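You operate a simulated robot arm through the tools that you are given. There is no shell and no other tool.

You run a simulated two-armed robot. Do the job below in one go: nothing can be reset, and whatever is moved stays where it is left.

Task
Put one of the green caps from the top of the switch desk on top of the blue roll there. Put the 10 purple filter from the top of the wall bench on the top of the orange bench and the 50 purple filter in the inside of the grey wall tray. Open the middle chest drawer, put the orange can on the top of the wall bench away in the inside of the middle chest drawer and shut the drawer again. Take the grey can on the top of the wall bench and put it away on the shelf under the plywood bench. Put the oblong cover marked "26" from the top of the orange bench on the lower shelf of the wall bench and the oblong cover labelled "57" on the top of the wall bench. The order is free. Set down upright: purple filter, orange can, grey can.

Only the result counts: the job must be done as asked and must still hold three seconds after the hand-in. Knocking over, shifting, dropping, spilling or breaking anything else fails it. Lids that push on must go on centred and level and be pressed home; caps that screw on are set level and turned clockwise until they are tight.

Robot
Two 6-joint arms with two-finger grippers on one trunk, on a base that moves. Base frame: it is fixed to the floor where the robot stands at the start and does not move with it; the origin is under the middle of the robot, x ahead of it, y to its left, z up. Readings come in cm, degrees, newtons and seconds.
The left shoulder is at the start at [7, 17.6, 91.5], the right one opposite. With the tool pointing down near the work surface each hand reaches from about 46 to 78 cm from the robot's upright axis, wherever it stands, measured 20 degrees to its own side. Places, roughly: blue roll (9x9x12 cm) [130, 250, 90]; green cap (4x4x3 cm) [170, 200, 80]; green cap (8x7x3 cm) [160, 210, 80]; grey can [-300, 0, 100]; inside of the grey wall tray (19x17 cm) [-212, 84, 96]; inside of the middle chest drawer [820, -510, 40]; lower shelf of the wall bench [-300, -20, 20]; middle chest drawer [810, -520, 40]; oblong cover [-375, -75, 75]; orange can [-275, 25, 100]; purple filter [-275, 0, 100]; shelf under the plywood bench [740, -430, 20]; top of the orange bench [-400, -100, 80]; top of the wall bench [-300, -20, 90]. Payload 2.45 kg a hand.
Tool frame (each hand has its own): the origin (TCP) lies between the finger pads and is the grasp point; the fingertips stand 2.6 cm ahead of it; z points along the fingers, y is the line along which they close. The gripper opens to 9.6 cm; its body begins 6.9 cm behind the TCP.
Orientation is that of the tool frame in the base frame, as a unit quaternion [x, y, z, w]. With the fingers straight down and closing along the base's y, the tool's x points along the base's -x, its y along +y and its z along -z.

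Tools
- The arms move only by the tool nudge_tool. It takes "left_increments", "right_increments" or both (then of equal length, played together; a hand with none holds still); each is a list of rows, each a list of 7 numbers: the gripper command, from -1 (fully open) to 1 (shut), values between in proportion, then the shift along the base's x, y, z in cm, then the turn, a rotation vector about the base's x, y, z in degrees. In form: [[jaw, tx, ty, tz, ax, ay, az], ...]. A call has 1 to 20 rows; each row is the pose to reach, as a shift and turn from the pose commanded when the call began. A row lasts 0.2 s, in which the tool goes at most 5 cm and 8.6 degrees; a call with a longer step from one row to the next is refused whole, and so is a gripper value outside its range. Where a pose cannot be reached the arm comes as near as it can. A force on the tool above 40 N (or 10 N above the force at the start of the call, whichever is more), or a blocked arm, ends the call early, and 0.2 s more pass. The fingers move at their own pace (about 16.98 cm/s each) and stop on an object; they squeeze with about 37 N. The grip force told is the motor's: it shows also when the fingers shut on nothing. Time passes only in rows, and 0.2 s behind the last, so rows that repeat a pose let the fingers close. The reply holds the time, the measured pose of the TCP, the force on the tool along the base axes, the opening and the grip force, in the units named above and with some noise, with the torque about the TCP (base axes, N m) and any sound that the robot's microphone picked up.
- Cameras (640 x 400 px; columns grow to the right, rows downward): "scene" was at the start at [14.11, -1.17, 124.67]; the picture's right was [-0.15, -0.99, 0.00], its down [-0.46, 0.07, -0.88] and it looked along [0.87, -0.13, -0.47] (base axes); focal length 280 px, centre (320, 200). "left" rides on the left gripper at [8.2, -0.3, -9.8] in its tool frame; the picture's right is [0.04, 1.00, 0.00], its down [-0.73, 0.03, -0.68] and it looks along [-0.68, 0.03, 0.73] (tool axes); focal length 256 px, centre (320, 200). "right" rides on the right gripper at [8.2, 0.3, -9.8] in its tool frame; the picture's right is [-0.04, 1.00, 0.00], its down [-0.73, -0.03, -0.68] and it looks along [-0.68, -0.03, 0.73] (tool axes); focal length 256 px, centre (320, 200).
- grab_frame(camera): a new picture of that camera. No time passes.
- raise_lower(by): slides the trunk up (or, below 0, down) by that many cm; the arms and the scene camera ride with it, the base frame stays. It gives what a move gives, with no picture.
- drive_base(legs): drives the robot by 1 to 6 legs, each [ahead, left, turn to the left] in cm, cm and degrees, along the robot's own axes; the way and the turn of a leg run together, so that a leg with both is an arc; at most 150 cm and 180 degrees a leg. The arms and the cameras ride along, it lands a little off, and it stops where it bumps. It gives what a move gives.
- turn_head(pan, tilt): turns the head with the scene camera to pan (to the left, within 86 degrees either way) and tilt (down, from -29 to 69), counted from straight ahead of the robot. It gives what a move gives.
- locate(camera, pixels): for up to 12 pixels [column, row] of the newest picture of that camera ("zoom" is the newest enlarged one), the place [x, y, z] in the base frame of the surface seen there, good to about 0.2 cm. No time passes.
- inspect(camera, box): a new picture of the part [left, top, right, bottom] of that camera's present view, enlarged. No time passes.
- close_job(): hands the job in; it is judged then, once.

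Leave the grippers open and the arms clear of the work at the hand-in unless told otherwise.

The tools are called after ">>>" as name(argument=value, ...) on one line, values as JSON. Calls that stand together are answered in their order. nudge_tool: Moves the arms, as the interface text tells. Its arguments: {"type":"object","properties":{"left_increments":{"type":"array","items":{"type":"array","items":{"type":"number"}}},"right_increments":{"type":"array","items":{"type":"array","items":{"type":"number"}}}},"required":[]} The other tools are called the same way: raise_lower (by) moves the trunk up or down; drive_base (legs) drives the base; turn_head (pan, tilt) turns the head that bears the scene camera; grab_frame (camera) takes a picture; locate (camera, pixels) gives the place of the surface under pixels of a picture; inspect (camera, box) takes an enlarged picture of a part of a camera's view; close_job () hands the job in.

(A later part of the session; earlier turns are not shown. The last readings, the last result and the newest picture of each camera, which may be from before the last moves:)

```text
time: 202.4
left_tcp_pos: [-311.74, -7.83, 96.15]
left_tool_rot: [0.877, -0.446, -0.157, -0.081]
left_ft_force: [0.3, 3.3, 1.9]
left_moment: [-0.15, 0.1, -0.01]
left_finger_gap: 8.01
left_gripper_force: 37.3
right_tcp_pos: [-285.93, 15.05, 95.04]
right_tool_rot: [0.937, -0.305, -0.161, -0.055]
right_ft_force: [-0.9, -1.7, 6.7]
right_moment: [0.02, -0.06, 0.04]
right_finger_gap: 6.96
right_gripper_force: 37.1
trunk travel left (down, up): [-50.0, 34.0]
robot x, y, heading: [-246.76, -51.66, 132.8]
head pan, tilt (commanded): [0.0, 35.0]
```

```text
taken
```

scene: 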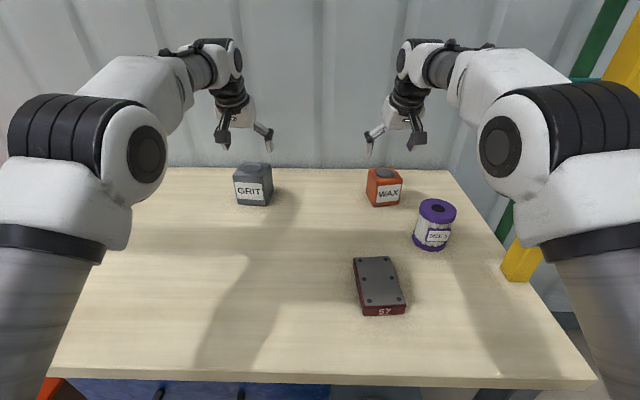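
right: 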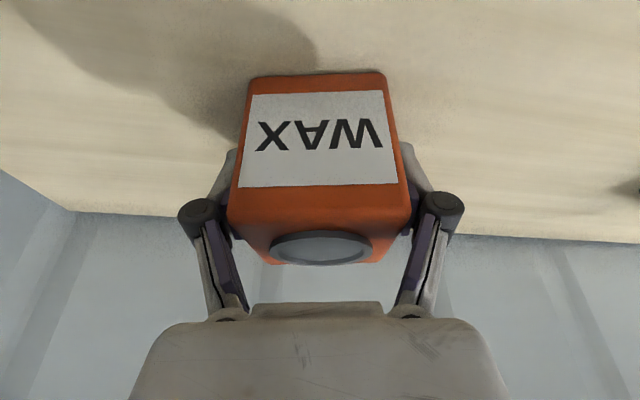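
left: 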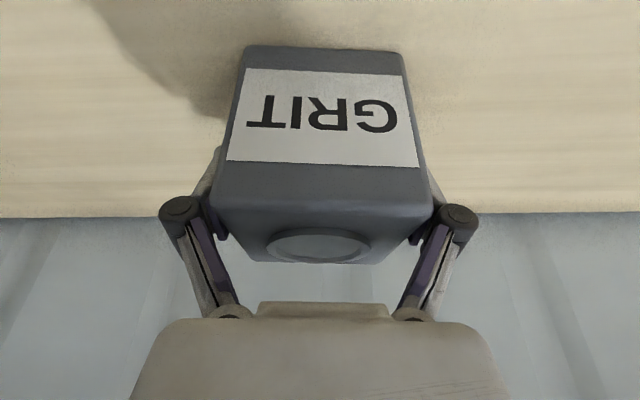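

Both gripped (8.0 and 7.0 cm). I lift straight up 14 cm, then draw both back.

>>> nudge_tool(left_increments=[[1, 0, 0, 2, 0, 0, 0], [1, 0, 0, 5.5, 0, 0, 0], [1, 0, 0, 9.5, 0, 0, 0], [1, 0, 0, 13, 0, 0, 0], [1, 2.4, -2.6, 15, 0, 0, 0], [1, 5.1, -5.5, 16, 0, 0, 0], [1, 7.8, -8.4, 17, 0, 0, 0], [1, 10.5, -11.3, 17, 0, 0, 0], [1, 13.2, -14.2, 17, 0, 0, 0]], right_increments=[[1, 0, 0, 2, 0, 0, 0], [1, 0, 0, 5.5, 0, 0, 0], [1, 0, 0, 9.5, 0, 0, 0], [1, 0, 0, 13, 0, 0, 0], [1, 1.4, -1.5, 16, 0, 0, 0], [1, 4.1, -4.4, 17, 0, 0, 0], [1, 6.8, -7.3, 18, 0, 0, 0], [1, 9.5, -10.2, 18, 0, 0, 0], [1, 12.2, -13.1, 18, 0, 0, 0]])

>>> grab_frame(camera="scene")

>>> grab_frame(camera="left")

>>> grab_frame(camera="right")

```text
time: 204.4
left_tcp_pos: [-298.18, -22.37, 113.37]
left_tool_rot: [0.878, -0.446, -0.156, -0.081]
left_ft_force: [1.2, -0.5, -5.3]
left_moment: [0.0, 0.01, 0.01]
left_finger_gap: 7.98
left_gripper_force: 37.1
right_tcp_pos: [-273.69, 1.52, 113.13]
right_tool_rot: [0.937, -0.306, -0.162, -0.055]
right_ft_force: [1.3, 0.4, -3.3]
right_moment: [0.04, 0.01, -0.02]
right_finger_gap: 6.93
right_gripper_force: 36.9
trunk travel left (down, up): [-50.0, 34.0]
robot x, y, heading: [-246.61, -51.67, 133.1]
head pan, tilt (commanded): [0.0, 35.0]
```

```text
taken
```

scene: 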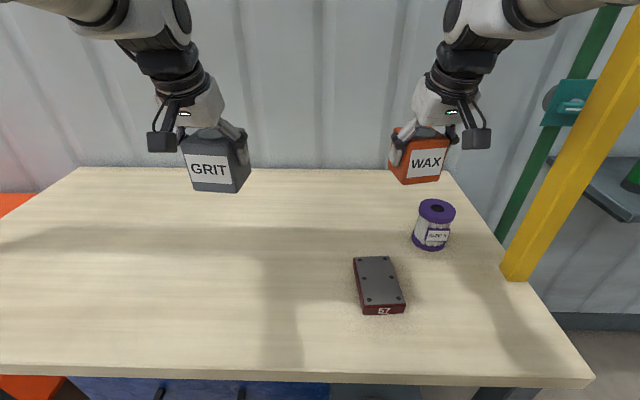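

```text
taken
```

left: 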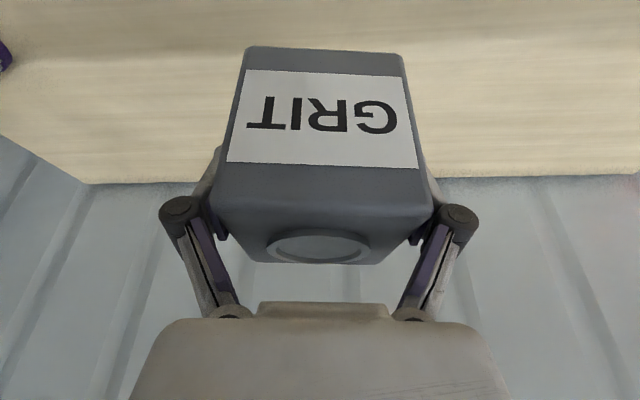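

```text
taken
```

right: 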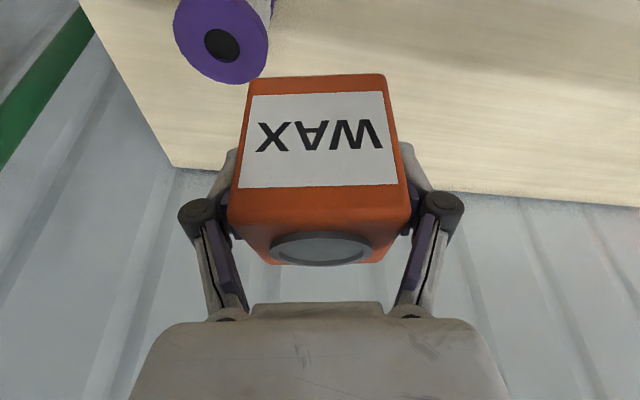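

Both cans are held firmly. I back off 45 cm and turn right toward the far end of the hall, then look for a path.

>>> drive_base(legs=[[-45, 0, 0], [0, 0, -150]])

>>> turn_head(pan=0, tilt=10)

>>> grab_frame(camera="scene")

```text
time: 213.3
left_tcp_pos: [-156.3, -83.61, 113.02]
left_tool_rot: [0.194, 0.965, -0.035, 0.171]
left_ft_force: [-0.4, -0.4, -4.8]
left_moment: [0.03, 0.04, -0.02]
left_finger_gap: 7.95
left_gripper_force: 37.3
right_tcp_pos: [-165.06, -116.85, 112.95]
right_tool_rot: [0.043, 0.985, -0.009, 0.169]
right_ft_force: [0.2, 0.3, -3.9]
right_moment: [-0.02, 0.03, 0.02]
right_finger_gap: 6.98
right_gripper_force: 37.1
trunk travel left (down, up): [-50.0, 34.0]
robot x, y, heading: [-216.12, -84.84, -15.9]
head pan, tilt (commanded): [0.0, 35.0]
```

```text
time: 214.2
left_tcp_pos: [-156.45, -83.72, 112.93]
left_tool_rot: [0.194, 0.965, -0.036, 0.17]
left_ft_force: [-0.3, 0.0, -5.2]
left_moment: [0.04, 0.04, 0.0]
left_finger_gap: 7.95
left_gripper_force: 36.7
right_tcp_pos: [-165.04, -116.82, 112.95]
right_tool_rot: [0.043, 0.985, -0.009, 0.169]
right_ft_force: [0.1, -0.1, -3.4]
right_moment: [0.01, 0.03, -0.03]
right_finger_gap: 6.96
right_gripper_force: 36.2
trunk travel left (down, up): [-50.0, 34.0]
robot x, y, heading: [-215.68, -85.01, -16.0]
head pan, tilt (commanded): [0.0, 10.0]
```

```text
taken
```

scene: 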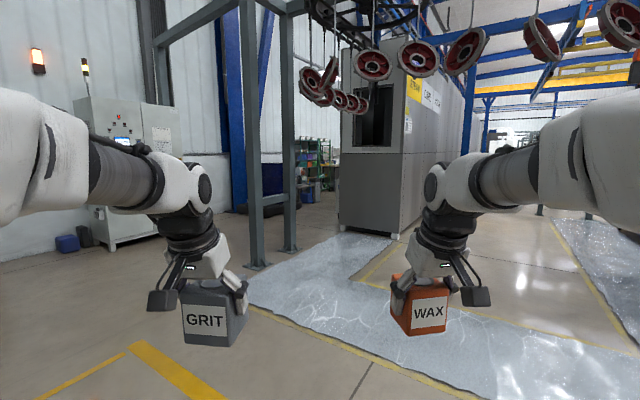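

I see a big grey machine, posts, and a shiny sheet on the floor. I locate several floor points to plan a way round.

>>> locate(camera="scene", pixels=[[345, 228], [398, 238], [430, 222], [256, 266], [290, 250], [250, 310], [480, 398], [560, 222], [310, 200], [545, 215], [370, 275], [500, 250]])

>>> inspect(camera="scene", box=[240, 120, 440, 270])

```text
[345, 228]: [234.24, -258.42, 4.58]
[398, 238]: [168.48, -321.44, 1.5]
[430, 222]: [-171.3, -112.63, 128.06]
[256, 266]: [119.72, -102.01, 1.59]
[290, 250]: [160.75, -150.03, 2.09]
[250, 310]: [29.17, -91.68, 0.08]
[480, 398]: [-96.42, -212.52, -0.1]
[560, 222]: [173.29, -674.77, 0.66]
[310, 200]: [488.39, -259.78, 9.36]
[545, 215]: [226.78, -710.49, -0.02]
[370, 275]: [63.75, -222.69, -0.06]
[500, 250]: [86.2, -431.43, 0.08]
```

```text
2.67 times, centred on (340, 195) of scene
```

zoom: 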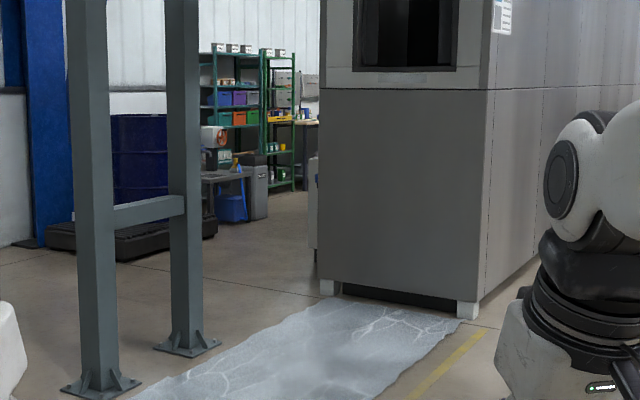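

The way seems to lead left of the posts and the machine, past a barrel on a pallet. I locate those points in the zoom.

>>> locate(camera="zoom", pixels=[[80, 255], [130, 258], [210, 235], [50, 245], [215, 220], [260, 218], [290, 192], [310, 245], [260, 275], [310, 125], [205, 185], [20, 250]])

>>> turn_head(pan=15, tilt=15)

>>> grab_frame(camera="scene")

```text
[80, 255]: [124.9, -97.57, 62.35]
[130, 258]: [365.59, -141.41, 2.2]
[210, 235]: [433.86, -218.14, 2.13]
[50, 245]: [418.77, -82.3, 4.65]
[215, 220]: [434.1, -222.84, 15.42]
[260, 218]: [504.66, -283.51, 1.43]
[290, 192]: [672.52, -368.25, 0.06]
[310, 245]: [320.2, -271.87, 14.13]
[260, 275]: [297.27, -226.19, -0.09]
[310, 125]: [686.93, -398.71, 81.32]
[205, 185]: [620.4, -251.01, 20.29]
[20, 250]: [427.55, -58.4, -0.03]
```

```text
time: 214.9
left_tcp_pos: [-156.38, -83.78, 113.03]
left_tool_rot: [0.194, 0.965, -0.035, 0.17]
left_ft_force: [0.1, 0.6, -5.5]
left_moment: [0.02, 0.05, -0.02]
left_finger_gap: 7.94
left_gripper_force: 36.7
right_tcp_pos: [-165.07, -116.95, 112.98]
right_tool_rot: [0.043, 0.985, -0.011, 0.169]
right_ft_force: [-0.3, 0.1, -4.0]
right_moment: [-0.01, 0.01, 0.02]
right_finger_gap: 6.95
right_gripper_force: 37.2
trunk travel left (down, up): [-50.0, 34.0]
robot x, y, heading: [-216.52, -84.88, -15.7]
head pan, tilt (commanded): [15.0, 15.0]
```

```text
taken
```

scene: 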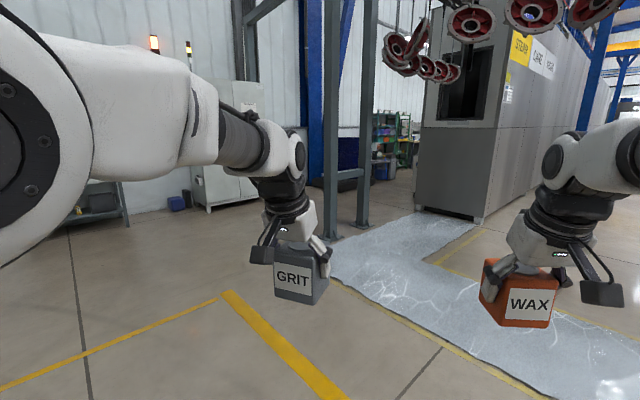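

The free corridor runs between the posts/machine (right) and the barrel pallet (left), then on to the plywood bench. First I drive to about (76,72), clear of the shiny sheet.

>>> drive_base(legs=[[0, 0, 44], [120, 0, 0], [120, 0, 0], [92, 0, 0], [0, 0, -74.7]])

>>> turn_head(pan=0, tilt=12)

>>> grab_frame(camera="scene")

```text
time: 236.3
left_tcp_pos: [128.05, 39.92, 113.01]
left_tool_rot: [0.448, 0.877, -0.08, 0.155]
left_ft_force: [0.1, -0.8, -4.0]
left_moment: [0.06, 0.03, 0.04]
left_finger_gap: 7.95
left_gripper_force: 37.2
right_tcp_pos: [103.29, 16.19, 112.98]
right_tool_rot: [0.308, 0.936, -0.055, 0.16]
right_ft_force: [-0.8, 0.1, -4.4]
right_moment: [0.01, 0.06, 0.0]
right_finger_gap: 6.97
right_gripper_force: 37.5
trunk travel left (down, up): [-50.0, 34.0]
robot x, y, heading: [76.51, 70.49, -47.1]
head pan, tilt (commanded): [15.0, 15.0]
```

```text
time: 237.1
left_tcp_pos: [127.9, 40.01, 112.99]
left_tool_rot: [0.449, 0.877, -0.079, 0.154]
left_ft_force: [-0.7, -1.2, -5.2]
left_moment: [0.05, 0.0, 0.0]
left_finger_gap: 7.97
left_gripper_force: 36.8
right_tcp_pos: [103.33, 16.14, 112.99]
right_tool_rot: [0.308, 0.936, -0.054, 0.16]
right_ft_force: [-1.2, -0.1, -3.5]
right_moment: [0.04, 0.03, 0.01]
right_finger_gap: 6.96
right_gripper_force: 36.7
trunk travel left (down, up): [-50.0, 34.0]
robot x, y, heading: [76.43, 69.97, -47.5]
head pan, tilt (commanded): [0.0, 12.0]
```

```text
taken
```

scene: 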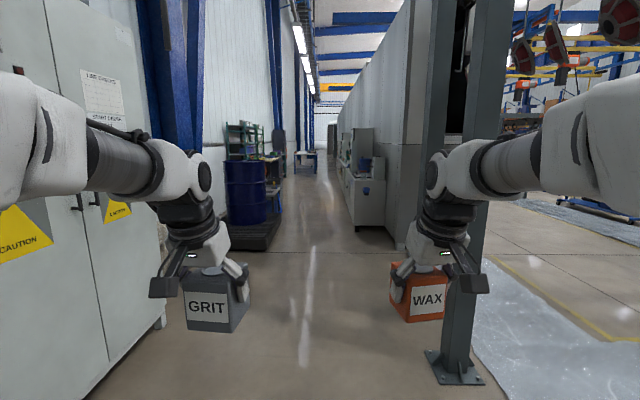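

The corridor lies straight ahead between the cabinet/pallet on the left and the post/white box on the right. I check their lateral positions.

>>> locate(camera="scene", pixels=[[163, 325], [440, 360], [277, 240], [282, 222], [352, 225], [395, 245], [345, 195], [300, 175], [315, 170], [160, 280], [330, 240], [262, 150]])

>>> inspect(camera="scene", box=[220, 100, 400, 235])

```text
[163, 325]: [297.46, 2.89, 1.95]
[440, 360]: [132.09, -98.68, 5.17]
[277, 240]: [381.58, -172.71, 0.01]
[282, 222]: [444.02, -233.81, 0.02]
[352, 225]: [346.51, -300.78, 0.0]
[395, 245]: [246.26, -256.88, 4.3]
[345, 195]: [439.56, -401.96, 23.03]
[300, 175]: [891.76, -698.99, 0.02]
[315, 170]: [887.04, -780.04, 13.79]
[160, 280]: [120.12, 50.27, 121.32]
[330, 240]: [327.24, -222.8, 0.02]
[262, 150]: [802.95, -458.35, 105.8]
```

```text
2.96 times, centred on (310, 168) of scene
```

zoom: 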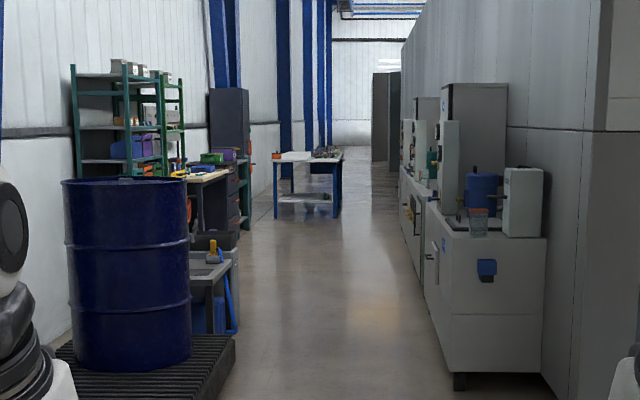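

Corridor spans from 44 to 158 across; I'm at 104, centred. I straighten by +0.8° and drive 300 cm ahead.

>>> drive_base(legs=[[0, 0, 0.9], [150, 0, 0], [150, 0, 0]])

>>> grab_frame(camera="scene")

```text
time: 252.0
left_tcp_pos: [336.89, -179.19, 113.08]
left_tool_rot: [0.44, 0.881, -0.079, 0.155]
left_ft_force: [0.4, -0.1, -5.9]
left_moment: [0.03, 0.06, -0.01]
left_finger_gap: 7.96
left_gripper_force: 37.1
right_tcp_pos: [312.53, -203.37, 112.92]
right_tool_rot: [0.3, 0.939, -0.054, 0.16]
right_ft_force: [-0.3, -0.1, -3.4]
right_moment: [0.06, 0.04, 0.05]
right_finger_gap: 6.95
right_gripper_force: 36.4
trunk travel left (down, up): [-50.0, 34.0]
robot x, y, heading: [285.06, -150.12, -46.2]
head pan, tilt (commanded): [0.0, 12.0]
```

```text
taken
```

scene: 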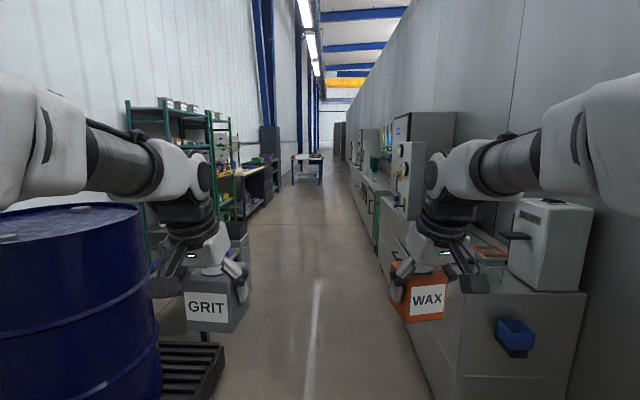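

Still centred. I drive another 300 cm ahead.

>>> drive_base(legs=[[150, 0, 0], [150, 0, 0]])

>>> grab_frame(camera="scene")

```text
time: 266.5
left_tcp_pos: [544.97, -395.41, 112.95]
left_tool_rot: [0.44, 0.881, -0.079, 0.155]
left_ft_force: [0.9, 0.7, -5.4]
left_moment: [0.05, 0.05, 0.02]
left_finger_gap: 7.97
left_gripper_force: 37.1
right_tcp_pos: [520.86, -419.68, 113.07]
right_tool_rot: [0.299, 0.939, -0.054, 0.161]
right_ft_force: [0.6, 1.3, -4.0]
right_moment: [0.02, 0.02, 0.0]
right_finger_gap: 6.92
right_gripper_force: 37.0
trunk travel left (down, up): [-50.0, 34.0]
robot x, y, heading: [493.05, -366.37, -46.1]
head pan, tilt (commanded): [0.0, 12.0]
```

```text
taken
```

scene: 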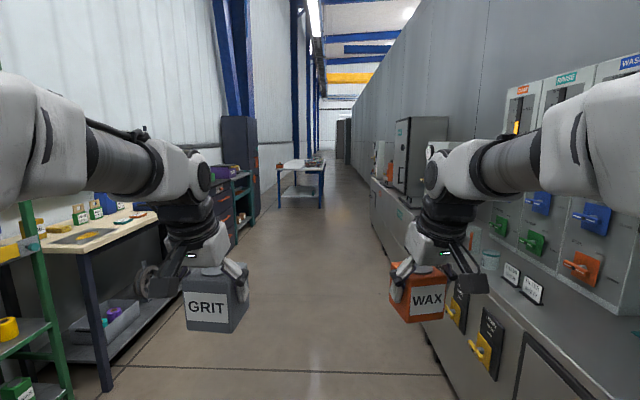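

The plywood bench is now ahead on the left (100,240), the chest of drawers beyond at (230,200). I turn the head left and look closer.

>>> turn_head(pan=25, tilt=20)

>>> grab_frame(camera="scene")

```text
time: 267.4
left_tcp_pos: [545.12, -395.34, 113.03]
left_tool_rot: [0.44, 0.881, -0.078, 0.156]
left_ft_force: [0.6, 0.3, -5.0]
left_moment: [0.03, 0.06, -0.05]
left_finger_gap: 7.94
left_gripper_force: 36.8
right_tcp_pos: [520.72, -419.58, 112.95]
right_tool_rot: [0.298, 0.939, -0.053, 0.161]
right_ft_force: [0.6, -0.2, -3.3]
right_moment: [0.01, 0.05, 0.0]
right_finger_gap: 6.94
right_gripper_force: 37.3
trunk travel left (down, up): [-50.0, 34.0]
robot x, y, heading: [493.02, -366.24, -46.1]
head pan, tilt (commanded): [25.0, 20.0]
```

```text
taken
```

scene: 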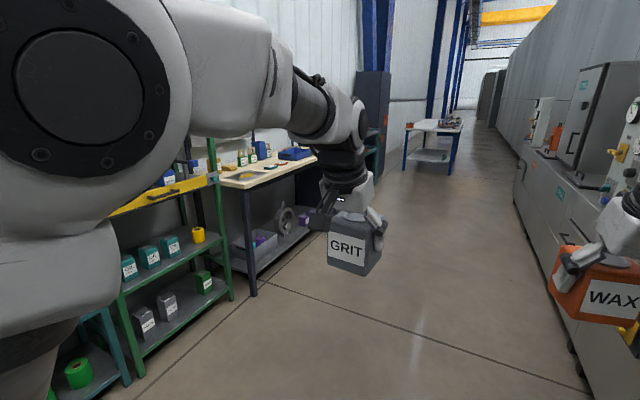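

I locate the plywood bench's leg, top edge and lower shelf.

>>> locate(camera="scene", pixels=[[254, 293], [240, 188], [318, 160], [262, 270], [300, 238], [285, 245], [262, 238], [225, 300], [140, 375], [378, 180], [405, 168], [310, 222]])

>>> inspect(camera="scene", box=[210, 130, 400, 300])

```text
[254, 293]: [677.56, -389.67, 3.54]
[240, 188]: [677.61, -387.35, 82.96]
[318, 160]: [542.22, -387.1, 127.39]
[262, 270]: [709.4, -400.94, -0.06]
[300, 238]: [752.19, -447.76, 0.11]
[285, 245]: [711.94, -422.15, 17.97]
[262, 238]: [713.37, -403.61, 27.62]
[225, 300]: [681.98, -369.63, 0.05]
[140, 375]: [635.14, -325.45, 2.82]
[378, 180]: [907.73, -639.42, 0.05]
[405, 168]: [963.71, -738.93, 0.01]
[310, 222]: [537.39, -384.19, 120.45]
```

```text
2.35 times, centred on (305, 215) of scene
```

zoom: 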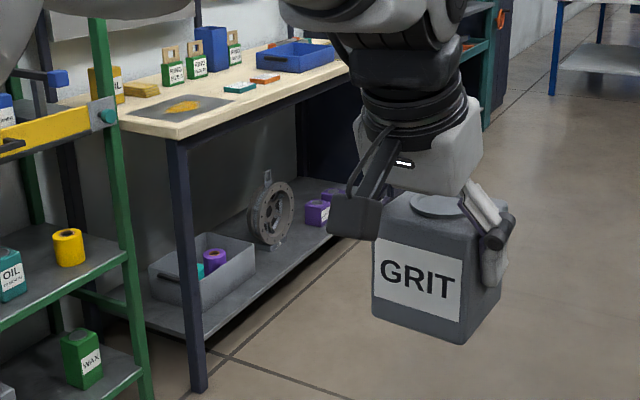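

The plywood bench front is at about 118 cm to the left of my lane; its shelf is at z 18 with a tray, a wheel and purple things on it. I drive 210 cm ahead, then turn left 90° to face it.

>>> drive_base(legs=[[120, 0, 0], [90, 0, 0], [0, 0, 89.6]])

>>> turn_head(pan=0, tilt=30)

>>> grab_frame(camera="scene")

```text
time: 281.6
left_tcp_pos: [669.03, -466.7, 112.99]
left_tool_rot: [-0.306, 0.936, 0.053, 0.166]
left_ft_force: [0.4, 0.3, -6.0]
left_moment: [0.0, 0.04, -0.03]
left_finger_gap: 7.97
left_gripper_force: 37.9
right_tcp_pos: [692.93, -491.39, 112.97]
right_tool_rot: [-0.446, 0.879, 0.075, 0.153]
right_ft_force: [0.7, -1.3, -2.4]
right_moment: [-0.01, 0.01, -0.01]
right_finger_gap: 6.97
right_gripper_force: 36.7
trunk travel left (down, up): [-50.0, 34.0]
robot x, y, heading: [639.38, -518.41, 43.1]
head pan, tilt (commanded): [25.0, 20.0]
```

```text
time: 282.5
left_tcp_pos: [668.96, -466.83, 113.07]
left_tool_rot: [-0.305, 0.936, 0.052, 0.166]
left_ft_force: [-0.6, -0.3, -6.3]
left_moment: [-0.09, 0.05, -0.01]
left_finger_gap: 7.98
left_gripper_force: 36.7
right_tcp_pos: [692.92, -491.25, 112.9]
right_tool_rot: [-0.446, 0.879, 0.075, 0.152]
right_ft_force: [0.0, -1.1, -3.6]
right_moment: [-0.04, 0.03, -0.02]
right_finger_gap: 6.97
right_gripper_force: 37.3
trunk travel left (down, up): [-50.0, 34.0]
robot x, y, heading: [639.06, -518.56, 42.9]
head pan, tilt (commanded): [0.0, 30.0]
```

```text
taken
```

scene: 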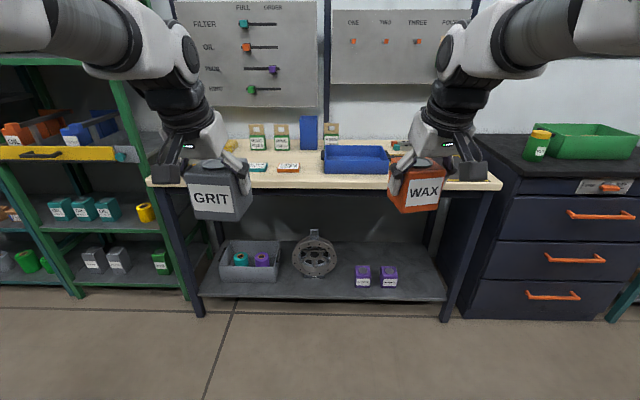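

A clear view: bench with shelf, and the chest with three drawers at the right. I zoom on both.

>>> inspect(camera="scene", box=[450, 115, 640, 325])

>>> inspect(camera="scene", box=[190, 190, 460, 325])

>>> locate(camera="zoom", pixels=[[30, 250], [600, 255], [130, 130], [560, 140], [405, 230], [470, 230], [300, 200], [185, 200], [340, 240], [420, 190], [300, 250], [520, 180]])

```text
1.90 times, centred on (545, 220) of scene
```

zoom: 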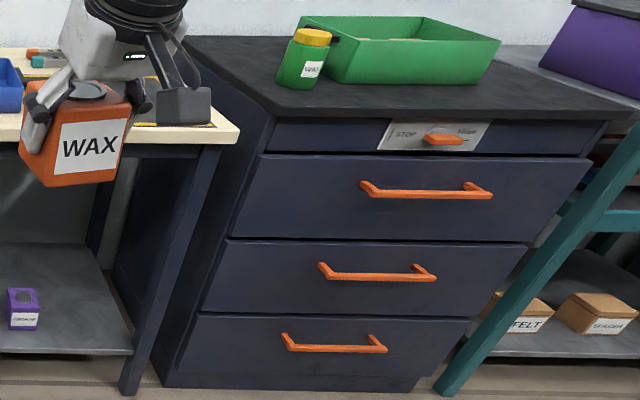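

```text
2.37 times, centred on (325, 258) of scene
```

zoom: 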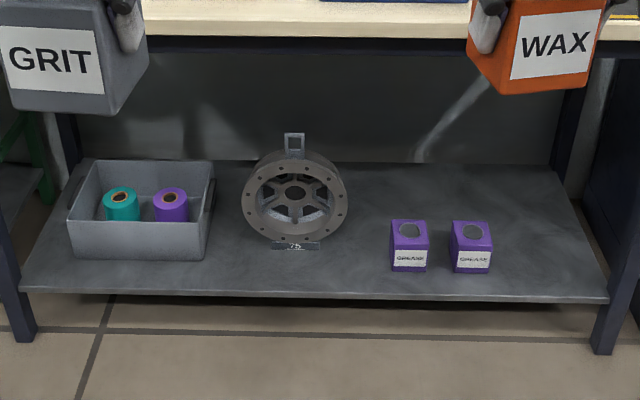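

```text
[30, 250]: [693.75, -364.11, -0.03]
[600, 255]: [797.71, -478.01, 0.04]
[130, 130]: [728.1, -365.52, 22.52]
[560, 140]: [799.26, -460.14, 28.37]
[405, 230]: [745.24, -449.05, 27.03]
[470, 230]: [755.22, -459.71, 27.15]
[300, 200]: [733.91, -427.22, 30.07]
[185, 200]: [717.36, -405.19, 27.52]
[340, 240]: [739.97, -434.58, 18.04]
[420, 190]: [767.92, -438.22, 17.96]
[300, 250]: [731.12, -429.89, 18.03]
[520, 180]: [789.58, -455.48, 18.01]
```

I locate the shelf's front edge, the bench legs and top edge, and the chest's middle handle.

>>> grab_frame(camera="scene")

>>> locate(camera="scene", pixels=[[300, 298], [430, 300], [447, 312], [200, 308], [300, 187], [480, 188], [340, 192], [420, 288], [415, 262], [400, 250]])

>>> locate(camera="scene", pixels=[[548, 257], [575, 260], [603, 258], [553, 297], [600, 216], [500, 260], [620, 268], [490, 290], [470, 320], [610, 318], [515, 200], [630, 180]])

```text
taken
```

scene: 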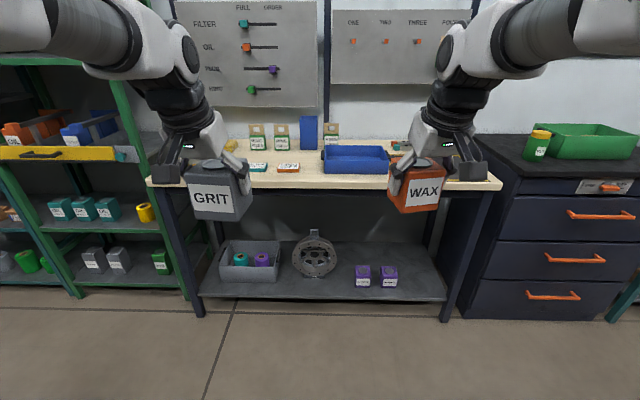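

```text
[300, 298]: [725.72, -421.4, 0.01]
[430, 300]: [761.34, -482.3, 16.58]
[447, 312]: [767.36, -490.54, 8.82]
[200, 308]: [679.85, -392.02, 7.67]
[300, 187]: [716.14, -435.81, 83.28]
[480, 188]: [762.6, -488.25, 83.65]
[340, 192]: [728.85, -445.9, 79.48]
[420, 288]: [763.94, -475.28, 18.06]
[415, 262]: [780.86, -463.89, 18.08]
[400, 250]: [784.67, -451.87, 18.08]
```

```text
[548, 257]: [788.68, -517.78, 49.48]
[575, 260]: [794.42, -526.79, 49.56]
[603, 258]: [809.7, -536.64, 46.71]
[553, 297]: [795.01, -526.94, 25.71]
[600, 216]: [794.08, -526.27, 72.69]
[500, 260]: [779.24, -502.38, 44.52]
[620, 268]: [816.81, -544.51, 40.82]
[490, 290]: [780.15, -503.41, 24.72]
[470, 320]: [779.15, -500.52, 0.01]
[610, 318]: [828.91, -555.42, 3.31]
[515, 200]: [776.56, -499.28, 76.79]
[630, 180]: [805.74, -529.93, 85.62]
```

Free shelf spot: right of the purple cans, about 52 cm to my right, 123 cm ahead. So I align heading by +1.2°, drive 66 cm right, and pull the right hand back a little first.

>>> nudge_tool(right_increments=[[1, -2.2, -2.0, 0, 0, 0, 0], [1, -4.4, -4.1, 0, 0, 0, 0]])

>>> drive_base(legs=[[0, 0, 1.2], [0, -66, 0]])

>>> turn_head(pan=-10, tilt=30)

>>> grab_frame(camera="scene")

>>> inspect(camera="scene", box=[300, 150, 500, 330])

```text
time: 283.1
left_tcp_pos: [669.0, -466.71, 112.92]
left_tool_rot: [-0.305, 0.936, 0.053, 0.165]
left_ft_force: [-0.6, -0.2, -5.7]
left_moment: [-0.04, 0.09, -0.03]
left_finger_gap: 7.94
left_gripper_force: 37.2
right_tcp_pos: [690.64, -493.58, 112.7]
right_tool_rot: [-0.446, 0.879, 0.074, 0.151]
right_ft_force: [0.5, 0.1, -4.7]
right_moment: [-0.1, 0.04, 0.03]
right_finger_gap: 6.94
right_gripper_force: 37.2
right hand out of reach, approached as far as the arm can: row 2
trunk travel left (down, up): [-50.0, 34.0]
robot x, y, heading: [639.3, -518.55, 42.8]
head pan, tilt (commanded): [0.0, 30.0]
```

```text
time: 287.1
left_tcp_pos: [714.07, -513.56, 112.95]
left_tool_rot: [-0.316, 0.933, 0.055, 0.165]
left_ft_force: [-0.1, -0.4, -6.0]
left_moment: [-0.04, 0.03, 0.03]
left_finger_gap: 7.98
left_gripper_force: 36.9
right_tcp_pos: [736.15, -539.98, 112.72]
right_tool_rot: [-0.456, 0.874, 0.077, 0.15]
right_ft_force: [0.2, 0.7, -4.2]
right_moment: [-0.05, -0.02, 0.01]
right_finger_gap: 6.97
right_gripper_force: 37.5
trunk travel left (down, up): [-50.0, 34.0]
robot x, y, heading: [685.51, -566.07, 44.4]
head pan, tilt (commanded): [0.0, 30.0]
```

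```text
time: 287.9
left_tcp_pos: [714.07, -513.37, 113.1]
left_tool_rot: [-0.316, 0.933, 0.055, 0.165]
left_ft_force: [0.3, 0.3, -5.1]
left_moment: [-0.03, 0.01, -0.03]
left_finger_gap: 7.98
left_gripper_force: 36.8
right_tcp_pos: [736.1, -539.92, 112.55]
right_tool_rot: [-0.456, 0.874, 0.076, 0.15]
right_ft_force: [0.0, 0.8, -3.9]
right_moment: [-0.07, 0.01, 0.0]
right_finger_gap: 6.98
right_gripper_force: 37.1
trunk travel left (down, up): [-50.0, 34.0]
robot x, y, heading: [685.2, -565.82, 44.3]
head pan, tilt (commanded): [-10.0, 30.0]
```

```text
taken
```

scene: 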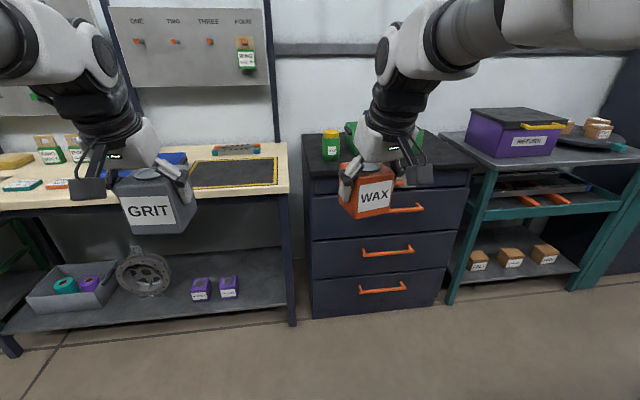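

```text
2.22 times, centred on (400, 240) of scene
```

zoom: 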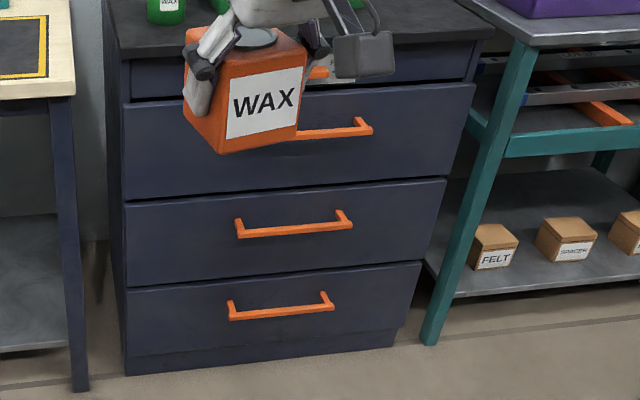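

I locate the free shelf area from here: purple can edge (239,290), leg (290,300), shelf front (260,306), points on the shelf.

>>> locate(camera="scene", pixels=[[229, 281], [238, 292], [222, 296], [284, 300], [291, 310], [262, 305], [262, 290], [262, 270], [285, 230], [280, 197], [200, 283]])

```text
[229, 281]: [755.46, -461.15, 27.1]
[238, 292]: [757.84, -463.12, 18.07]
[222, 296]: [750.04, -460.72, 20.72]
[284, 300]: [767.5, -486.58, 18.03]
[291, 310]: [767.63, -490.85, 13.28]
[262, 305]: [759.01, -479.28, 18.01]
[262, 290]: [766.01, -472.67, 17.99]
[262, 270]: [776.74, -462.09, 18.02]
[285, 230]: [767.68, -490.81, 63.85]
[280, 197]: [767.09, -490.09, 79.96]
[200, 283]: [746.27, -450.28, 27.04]
```

Free region spans lateral −0.6 to 23 cm; its middle is 11 cm left of my axis, the left hand is at 17.5. I shift 6 cm right and lower the trunk 49.5 cm, both hands well before the furniture.

>>> drive_base(legs=[[0, -6, 0]])

>>> raise_lower(by=-49.5)

>>> nudge_tool(left_increments=[[1, 0, 0, -4, 0, 0, 0], [1, 0, 0, -8, 0, 0, 0], [1, 0, 0, -12, 0, 0, 0]])

>>> turn_head(pan=5, tilt=25)

>>> grab_frame(camera="scene")

```text
time: 288.8
left_tcp_pos: [718.29, -517.83, 112.91]
left_tool_rot: [-0.316, 0.933, 0.055, 0.166]
left_ft_force: [0.8, 0.4, -5.4]
left_moment: [-0.05, 0.09, 0.0]
left_finger_gap: 7.98
left_gripper_force: 36.8
right_tcp_pos: [740.24, -544.2, 112.73]
right_tool_rot: [-0.457, 0.873, 0.077, 0.15]
right_ft_force: [-0.4, -0.3, -3.7]
right_moment: [-0.02, 0.04, -0.02]
right_finger_gap: 6.96
right_gripper_force: 36.8
trunk travel left (down, up): [-50.0, 34.0]
robot x, y, heading: [689.73, -570.26, 44.3]
head pan, tilt (commanded): [-10.0, 30.0]
```

```text
refused: -49.5 is not a number from -40 to 40
```

```text
time: 289.6
left_tcp_pos: [718.11, -517.66, 100.87]
left_tool_rot: [-0.316, 0.933, 0.056, 0.165]
left_ft_force: [-0.8, 0.2, -5.8]
left_moment: [0.01, 0.07, 0.0]
left_finger_gap: 7.95
left_gripper_force: 36.7
right_tcp_pos: [740.28, -544.09, 112.7]
right_tool_rot: [-0.456, 0.874, 0.077, 0.15]
right_ft_force: [0.3, -0.5, -4.2]
right_moment: [-0.07, 0.03, 0.0]
right_finger_gap: 6.96
right_gripper_force: 36.7
trunk travel left (down, up): [-50.0, 34.0]
robot x, y, heading: [689.47, -570.03, 44.3]
head pan, tilt (commanded): [-10.0, 30.0]
```

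```text
time: 290.4
left_tcp_pos: [718.28, -517.81, 100.99]
left_tool_rot: [-0.316, 0.933, 0.054, 0.165]
left_ft_force: [-0.4, 0.3, -4.6]
left_moment: [-0.03, 0.03, 0.02]
left_finger_gap: 7.96
left_gripper_force: 36.6
right_tcp_pos: [740.37, -544.26, 112.64]
right_tool_rot: [-0.457, 0.873, 0.077, 0.151]
right_ft_force: [0.4, -0.2, -3.9]
right_moment: [0.0, -0.02, 0.0]
right_finger_gap: 6.98
right_gripper_force: 36.8
trunk travel left (down, up): [-50.0, 34.0]
robot x, y, heading: [689.31, -570.45, 44.2]
head pan, tilt (commanded): [5.0, 25.0]
```

```text
taken
```

scene: 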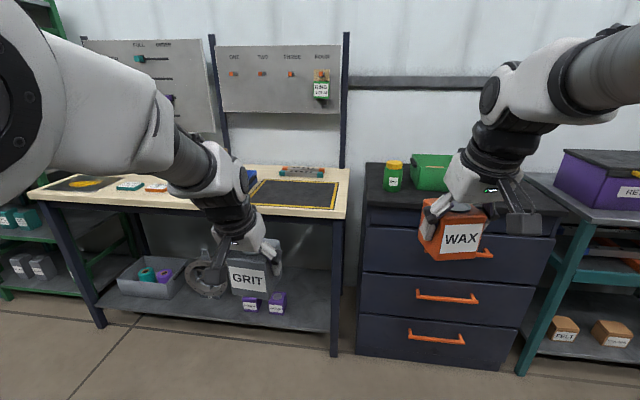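

The lift move is limited to 40 cm per call, so I lower by 40 and then 9.5 more; the left hand is already 12 cm lower.

>>> raise_lower(by=-40)

>>> raise_lower(by=-9.5)

>>> grab_frame(camera="scene")

```text
time: 294.2
left_tcp_pos: [718.14, -517.82, 60.98]
left_tool_rot: [-0.316, 0.933, 0.054, 0.165]
left_ft_force: [0.1, -0.1, -5.8]
left_moment: [-0.06, 0.02, 0.02]
left_finger_gap: 7.97
left_gripper_force: 36.9
right_tcp_pos: [740.27, -544.26, 72.75]
right_tool_rot: [-0.457, 0.874, 0.076, 0.149]
right_ft_force: [0.0, 0.9, -3.9]
right_moment: [-0.04, 0.0, 0.0]
right_finger_gap: 6.98
right_gripper_force: 37.2
trunk travel left (down, up): [-10.0, 74.0]
robot x, y, heading: [689.45, -569.97, 44.2]
head pan, tilt (commanded): [5.0, 25.0]
```

```text
time: 295.5
left_tcp_pos: [718.09, -517.9, 51.48]
left_tool_rot: [-0.316, 0.933, 0.055, 0.165]
left_ft_force: [0.5, 0.3, -5.4]
left_moment: [-0.04, 0.03, -0.02]
left_finger_gap: 7.96
left_gripper_force: 37.5
right_tcp_pos: [740.22, -544.38, 63.08]
right_tool_rot: [-0.457, 0.874, 0.077, 0.149]
right_ft_force: [-0.8, 0.5, -4.1]
right_moment: [-0.01, -0.01, 0.0]
right_finger_gap: 6.93
right_gripper_force: 36.6
trunk travel left (down, up): [-0.5, 83.5]
robot x, y, heading: [689.36, -570.23, 44.2]
head pan, tilt (commanded): [5.0, 25.0]
```

```text
taken
```

scene: 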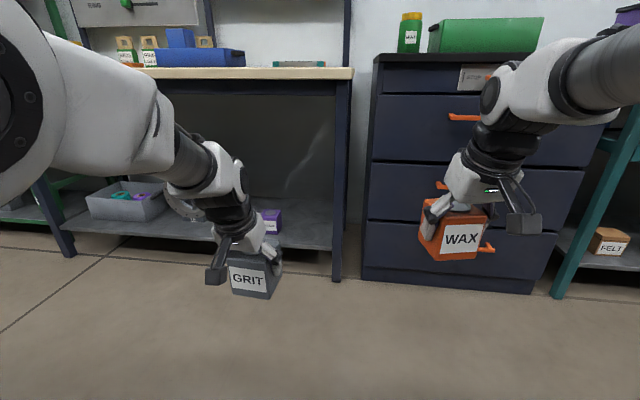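

Hands are low now, in front of the furniture. I drive 43 cm ahead.

>>> drive_base(legs=[[43, 0, 0]])

>>> turn_head(pan=12, tilt=35)

>>> grab_frame(camera="scene")

>>> grab_frame(camera="left")

>>> grab_frame(camera="right")

```text
time: 298.2
left_tcp_pos: [749.32, -487.55, 51.57]
left_tool_rot: [-0.314, 0.933, 0.054, 0.165]
left_ft_force: [0.2, 0.0, -5.3]
left_moment: [0.01, 0.06, -0.01]
left_finger_gap: 7.97
left_gripper_force: 37.3
right_tcp_pos: [771.61, -514.16, 63.17]
right_tool_rot: [-0.456, 0.874, 0.076, 0.149]
right_ft_force: [-0.1, -0.3, -4.0]
right_moment: [-0.04, 0.0, -0.01]
right_finger_gap: 6.94
right_gripper_force: 37.0
trunk travel left (down, up): [-0.5, 83.5]
robot x, y, heading: [720.53, -539.59, 44.3]
head pan, tilt (commanded): [5.0, 25.0]
```

```text
time: 298.9
left_tcp_pos: [749.4, -487.55, 51.4]
left_tool_rot: [-0.315, 0.933, 0.055, 0.164]
left_ft_force: [0.5, 0.0, -5.6]
left_moment: [-0.05, 0.05, -0.02]
left_finger_gap: 7.97
left_gripper_force: 37.2
right_tcp_pos: [771.44, -514.04, 63.12]
right_tool_rot: [-0.456, 0.874, 0.076, 0.149]
right_ft_force: [0.0, -0.6, -3.8]
right_moment: [-0.09, 0.03, 0.03]
right_finger_gap: 6.97
right_gripper_force: 36.9
trunk travel left (down, up): [-0.5, 83.5]
robot x, y, heading: [720.53, -539.61, 44.2]
head pan, tilt (commanded): [12.0, 35.0]
```

```text
taken
```

scene: 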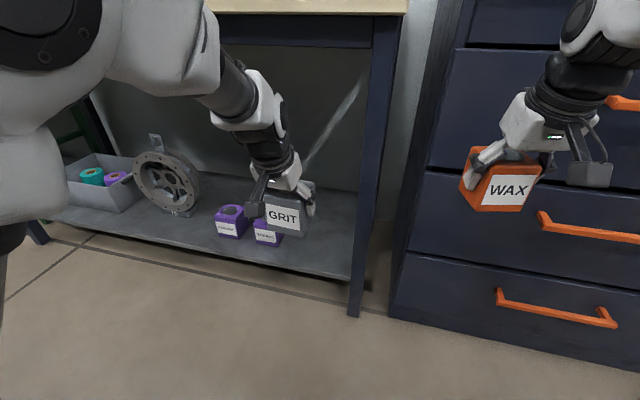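

```text
taken
```

left: 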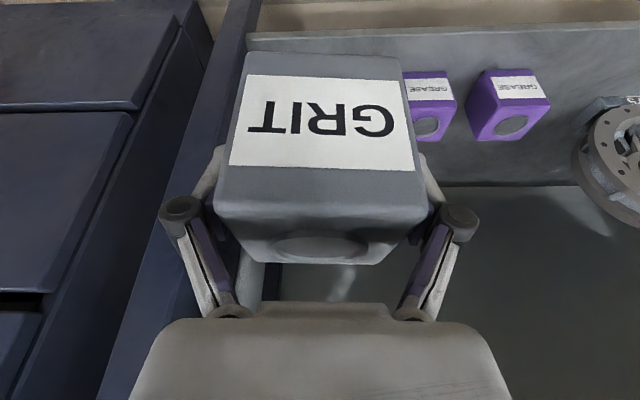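

```text
taken
```

right: 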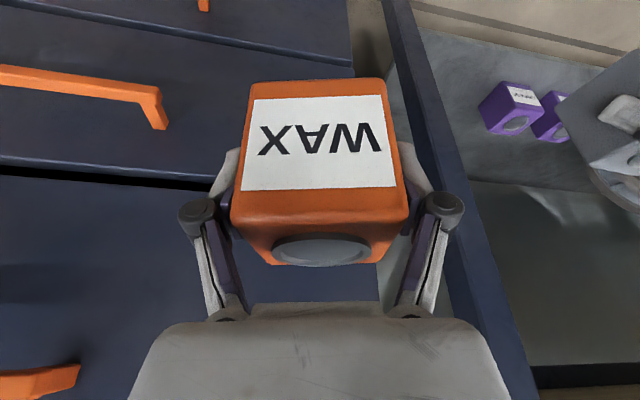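

I check the height of the bench's front rail before passing beneath: scene (300,30), (300,45), (330,40).

>>> locate(camera="scene", pixels=[[300, 20], [300, 38], [330, 45], [300, 47], [250, 45], [375, 100], [318, 260], [232, 212], [268, 222]])

```text
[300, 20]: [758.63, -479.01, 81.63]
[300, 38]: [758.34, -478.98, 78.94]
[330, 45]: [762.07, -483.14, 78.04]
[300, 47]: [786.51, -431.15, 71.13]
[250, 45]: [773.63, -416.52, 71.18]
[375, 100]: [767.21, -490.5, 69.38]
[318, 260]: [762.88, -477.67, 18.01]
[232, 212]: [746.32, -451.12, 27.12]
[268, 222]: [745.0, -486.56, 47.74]
```

Rail bottom is at z 77, so there is room. I move the left hand forward 21 cm while sinking to z≈41.

>>> nudge_tool(left_increments=[[1, 2.15, 2.1, -1.5, 0, 0, 0], [1, 4.65, 4.5, -3.5, 0, 0, 0], [1, 7.2, 7.0, -5.5, 0, 0, 0], [1, 9.7, 9.4, -7.5, 0, 0, 0], [1, 12.2, 11.9, -9, 0, 0, 0], [1, 15.0, 14.6, -10.5, 0, 0, 0]])

>>> grab_frame(camera="scene")

>>> grab_frame(camera="left")

```text
time: 300.3
left_tcp_pos: [764.56, -472.92, 40.71]
left_tool_rot: [-0.316, 0.933, 0.054, 0.163]
left_ft_force: [-0.2, -0.7, -4.6]
left_moment: [-0.02, 0.09, 0.0]
left_finger_gap: 7.95
left_gripper_force: 36.8
right_tcp_pos: [771.56, -514.04, 63.16]
right_tool_rot: [-0.456, 0.874, 0.076, 0.149]
right_ft_force: [-0.4, 0.6, -4.1]
right_moment: [-0.01, 0.02, 0.03]
right_finger_gap: 6.95
right_gripper_force: 37.8
trunk travel left (down, up): [-0.5, 83.5]
robot x, y, heading: [720.58, -539.84, 44.2]
head pan, tilt (commanded): [12.0, 35.0]
```

```text
taken
```

scene: 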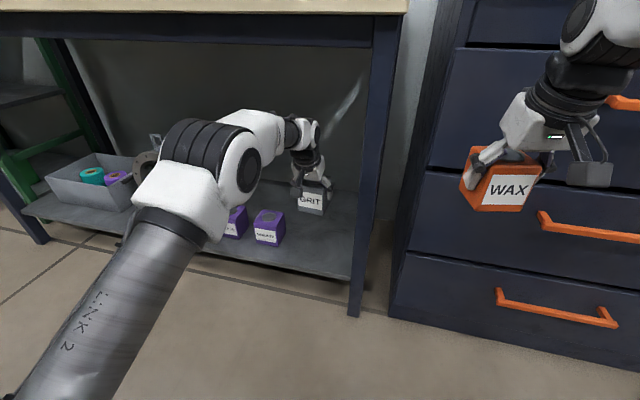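

```text
taken
```

left: 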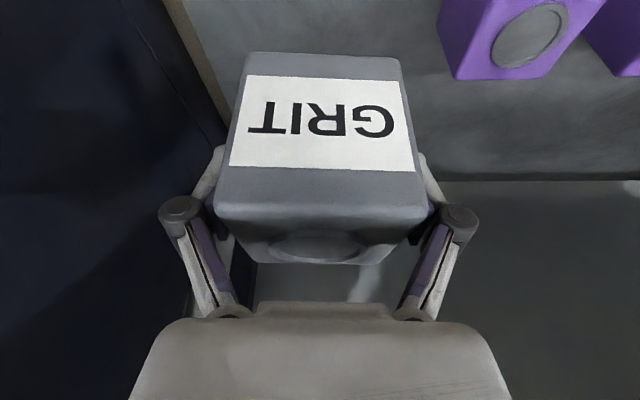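

GRIT hangs over the free shelf spot, purple cans 5 cm clear. I lower to about 1 cm above the shelf.

>>> nudge_tool(left_increments=[[1, 0, 0, -4.5, 0, 0, 0], [1, 0, 0, -9, 0, 0, 0], [1, 0, 0, -13, 0, 0, 0], [1, 0, 0, -15.4, 0, 0, 0], [1, 0, 0, -15.4, 0, 0, 0]])

>>> inspect(camera="scene", box=[220, 150, 400, 300])

>>> grab_frame(camera="left")

```text
time: 301.5
left_tcp_pos: [764.41, -473.02, 25.34]
left_tool_rot: [-0.316, 0.933, 0.055, 0.164]
left_ft_force: [0.0, 0.9, -5.5]
left_moment: [0.0, 0.03, -0.02]
left_finger_gap: 7.96
left_gripper_force: 36.8
right_tcp_pos: [771.43, -514.15, 63.15]
right_tool_rot: [-0.456, 0.874, 0.077, 0.15]
right_ft_force: [-0.6, 0.5, -4.4]
right_moment: [-0.06, 0.02, 0.0]
right_finger_gap: 6.95
right_gripper_force: 37.7
trunk travel left (down, up): [-0.5, 83.5]
robot x, y, heading: [720.48, -539.85, 43.8]
head pan, tilt (commanded): [12.0, 35.0]
```

```text
2.67 times, centred on (310, 225) of scene
```

zoom: 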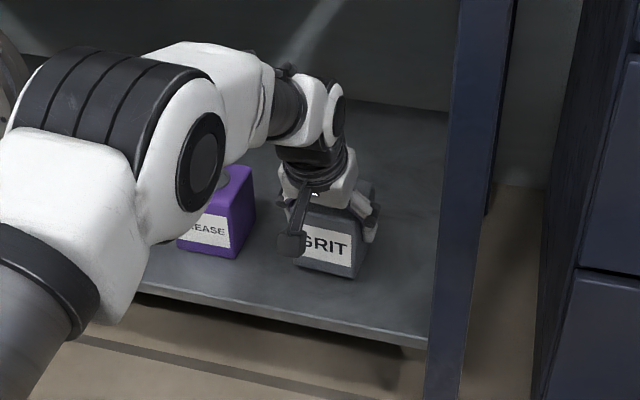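

```text
taken
```

left: 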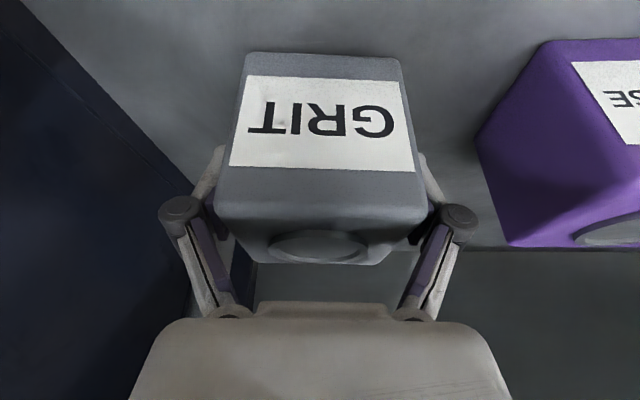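

About 1.2 cm above the shelf. I lower to contact.

>>> nudge_tool(left_increments=[[1, 0, 0, -0.6, 0, 0, 0], [1, 0, 0, -0.9, 0, 0, 0], [1, 0, 0, -1.1, 0, 0, 0], [1, 0, 0, -1.2, 0, 0, 0], [1, 0, 0, -1.2, 0, 0, 0]])

```text
time: 302.7
left_tcp_pos: [764.35, -472.96, 24.18]
left_tool_rot: [-0.316, 0.933, 0.054, 0.164]
left_ft_force: [-0.6, -0.6, -4.6]
left_moment: [-0.04, 0.02, 0.0]
left_finger_gap: 7.96
left_gripper_force: 37.4
right_tcp_pos: [771.46, -514.13, 63.21]
right_tool_rot: [-0.456, 0.874, 0.076, 0.15]
right_ft_force: [-0.2, 0.0, -4.4]
right_moment: [-0.02, 0.0, 0.0]
right_finger_gap: 6.96
right_gripper_force: 36.7
trunk travel left (down, up): [-0.5, 83.5]
robot x, y, heading: [720.92, -540.13, 44.4]
head pan, tilt (commanded): [12.0, 35.0]
```

Still carrying the can's weight; a few more millimetres down.

>>> nudge_tool(left_increments=[[1, 0, 0, -0.12, 0, 0, 0], [1, 0, 0, -0.24, 0, 0, 0], [1, 0, 0, -0.24, 0, 0, 0]])

```text
time: 303.5
left_tcp_pos: [764.37, -473.03, 24.15]
left_tool_rot: [-0.315, 0.933, 0.055, 0.166]
left_ft_force: [-1.3, -0.9, 1.7]
left_moment: [0.37, -0.02, 0.07]
left_finger_gap: 8.01
left_gripper_force: 37.5
right_tcp_pos: [771.47, -514.13, 63.16]
right_tool_rot: [-0.456, 0.874, 0.076, 0.149]
right_ft_force: [-0.5, 0.5, -4.6]
right_moment: [-0.03, 0.03, -0.01]
right_finger_gap: 6.97
right_gripper_force: 36.8
trunk travel left (down, up): [-0.5, 83.5]
robot x, y, heading: [720.62, -539.79, 44.0]
head pan, tilt (commanded): [12.0, 35.0]
```

Contact felt. I open and lift the hand straight up, then withdraw it.

>>> nudge_tool(left_increments=[[0, 0, 0, -0.2, 0, 0, 0], [-0.7, 0, 0, -0.2, 0, 0, 0], [-1, 0, 0, -0.1, 0, 0, 0], [-1, 0, 0, 0.5, 0, 0, 0], [-1, 0, 0, 3.5, 0, 0, 0], [-1, 0, 0, 8, 0, 0, 0], [-1, 0, 0, 12, 0, 0, 0], [-1, 0, 0, 16, 0, 0, 0]])

>>> grab_frame(camera="scene")

>>> grab_frame(camera="left")

```text
time: 305.3
left_tcp_pos: [764.39, -473.07, 40.11]
left_tool_rot: [-0.315, 0.933, 0.054, 0.164]
left_ft_force: [0.0, -0.7, -0.7]
left_moment: [0.03, -0.01, -0.03]
left_finger_gap: 9.63
left_gripper_force: 0.1
right_tcp_pos: [771.48, -514.19, 63.23]
right_tool_rot: [-0.456, 0.874, 0.076, 0.151]
right_ft_force: [0.2, 0.4, -4.5]
right_moment: [-0.07, 0.0, 0.03]
right_finger_gap: 6.95
right_gripper_force: 37.1
trunk travel left (down, up): [-0.5, 83.5]
robot x, y, heading: [720.99, -539.72, 44.2]
head pan, tilt (commanded): [12.0, 35.0]
```

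```text
taken
```

scene: 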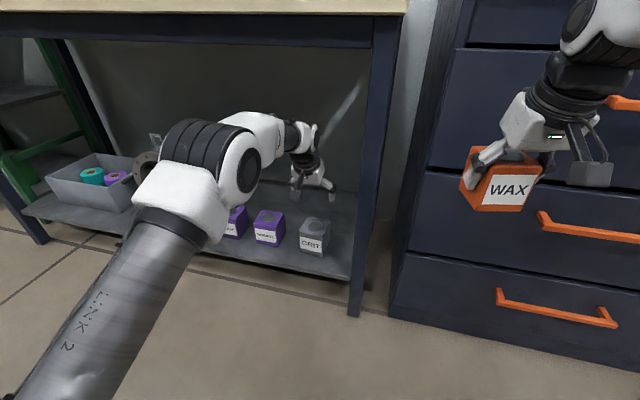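

```text
taken
```

left: 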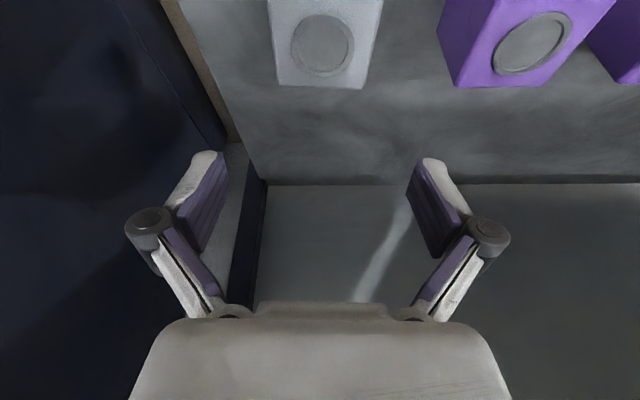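

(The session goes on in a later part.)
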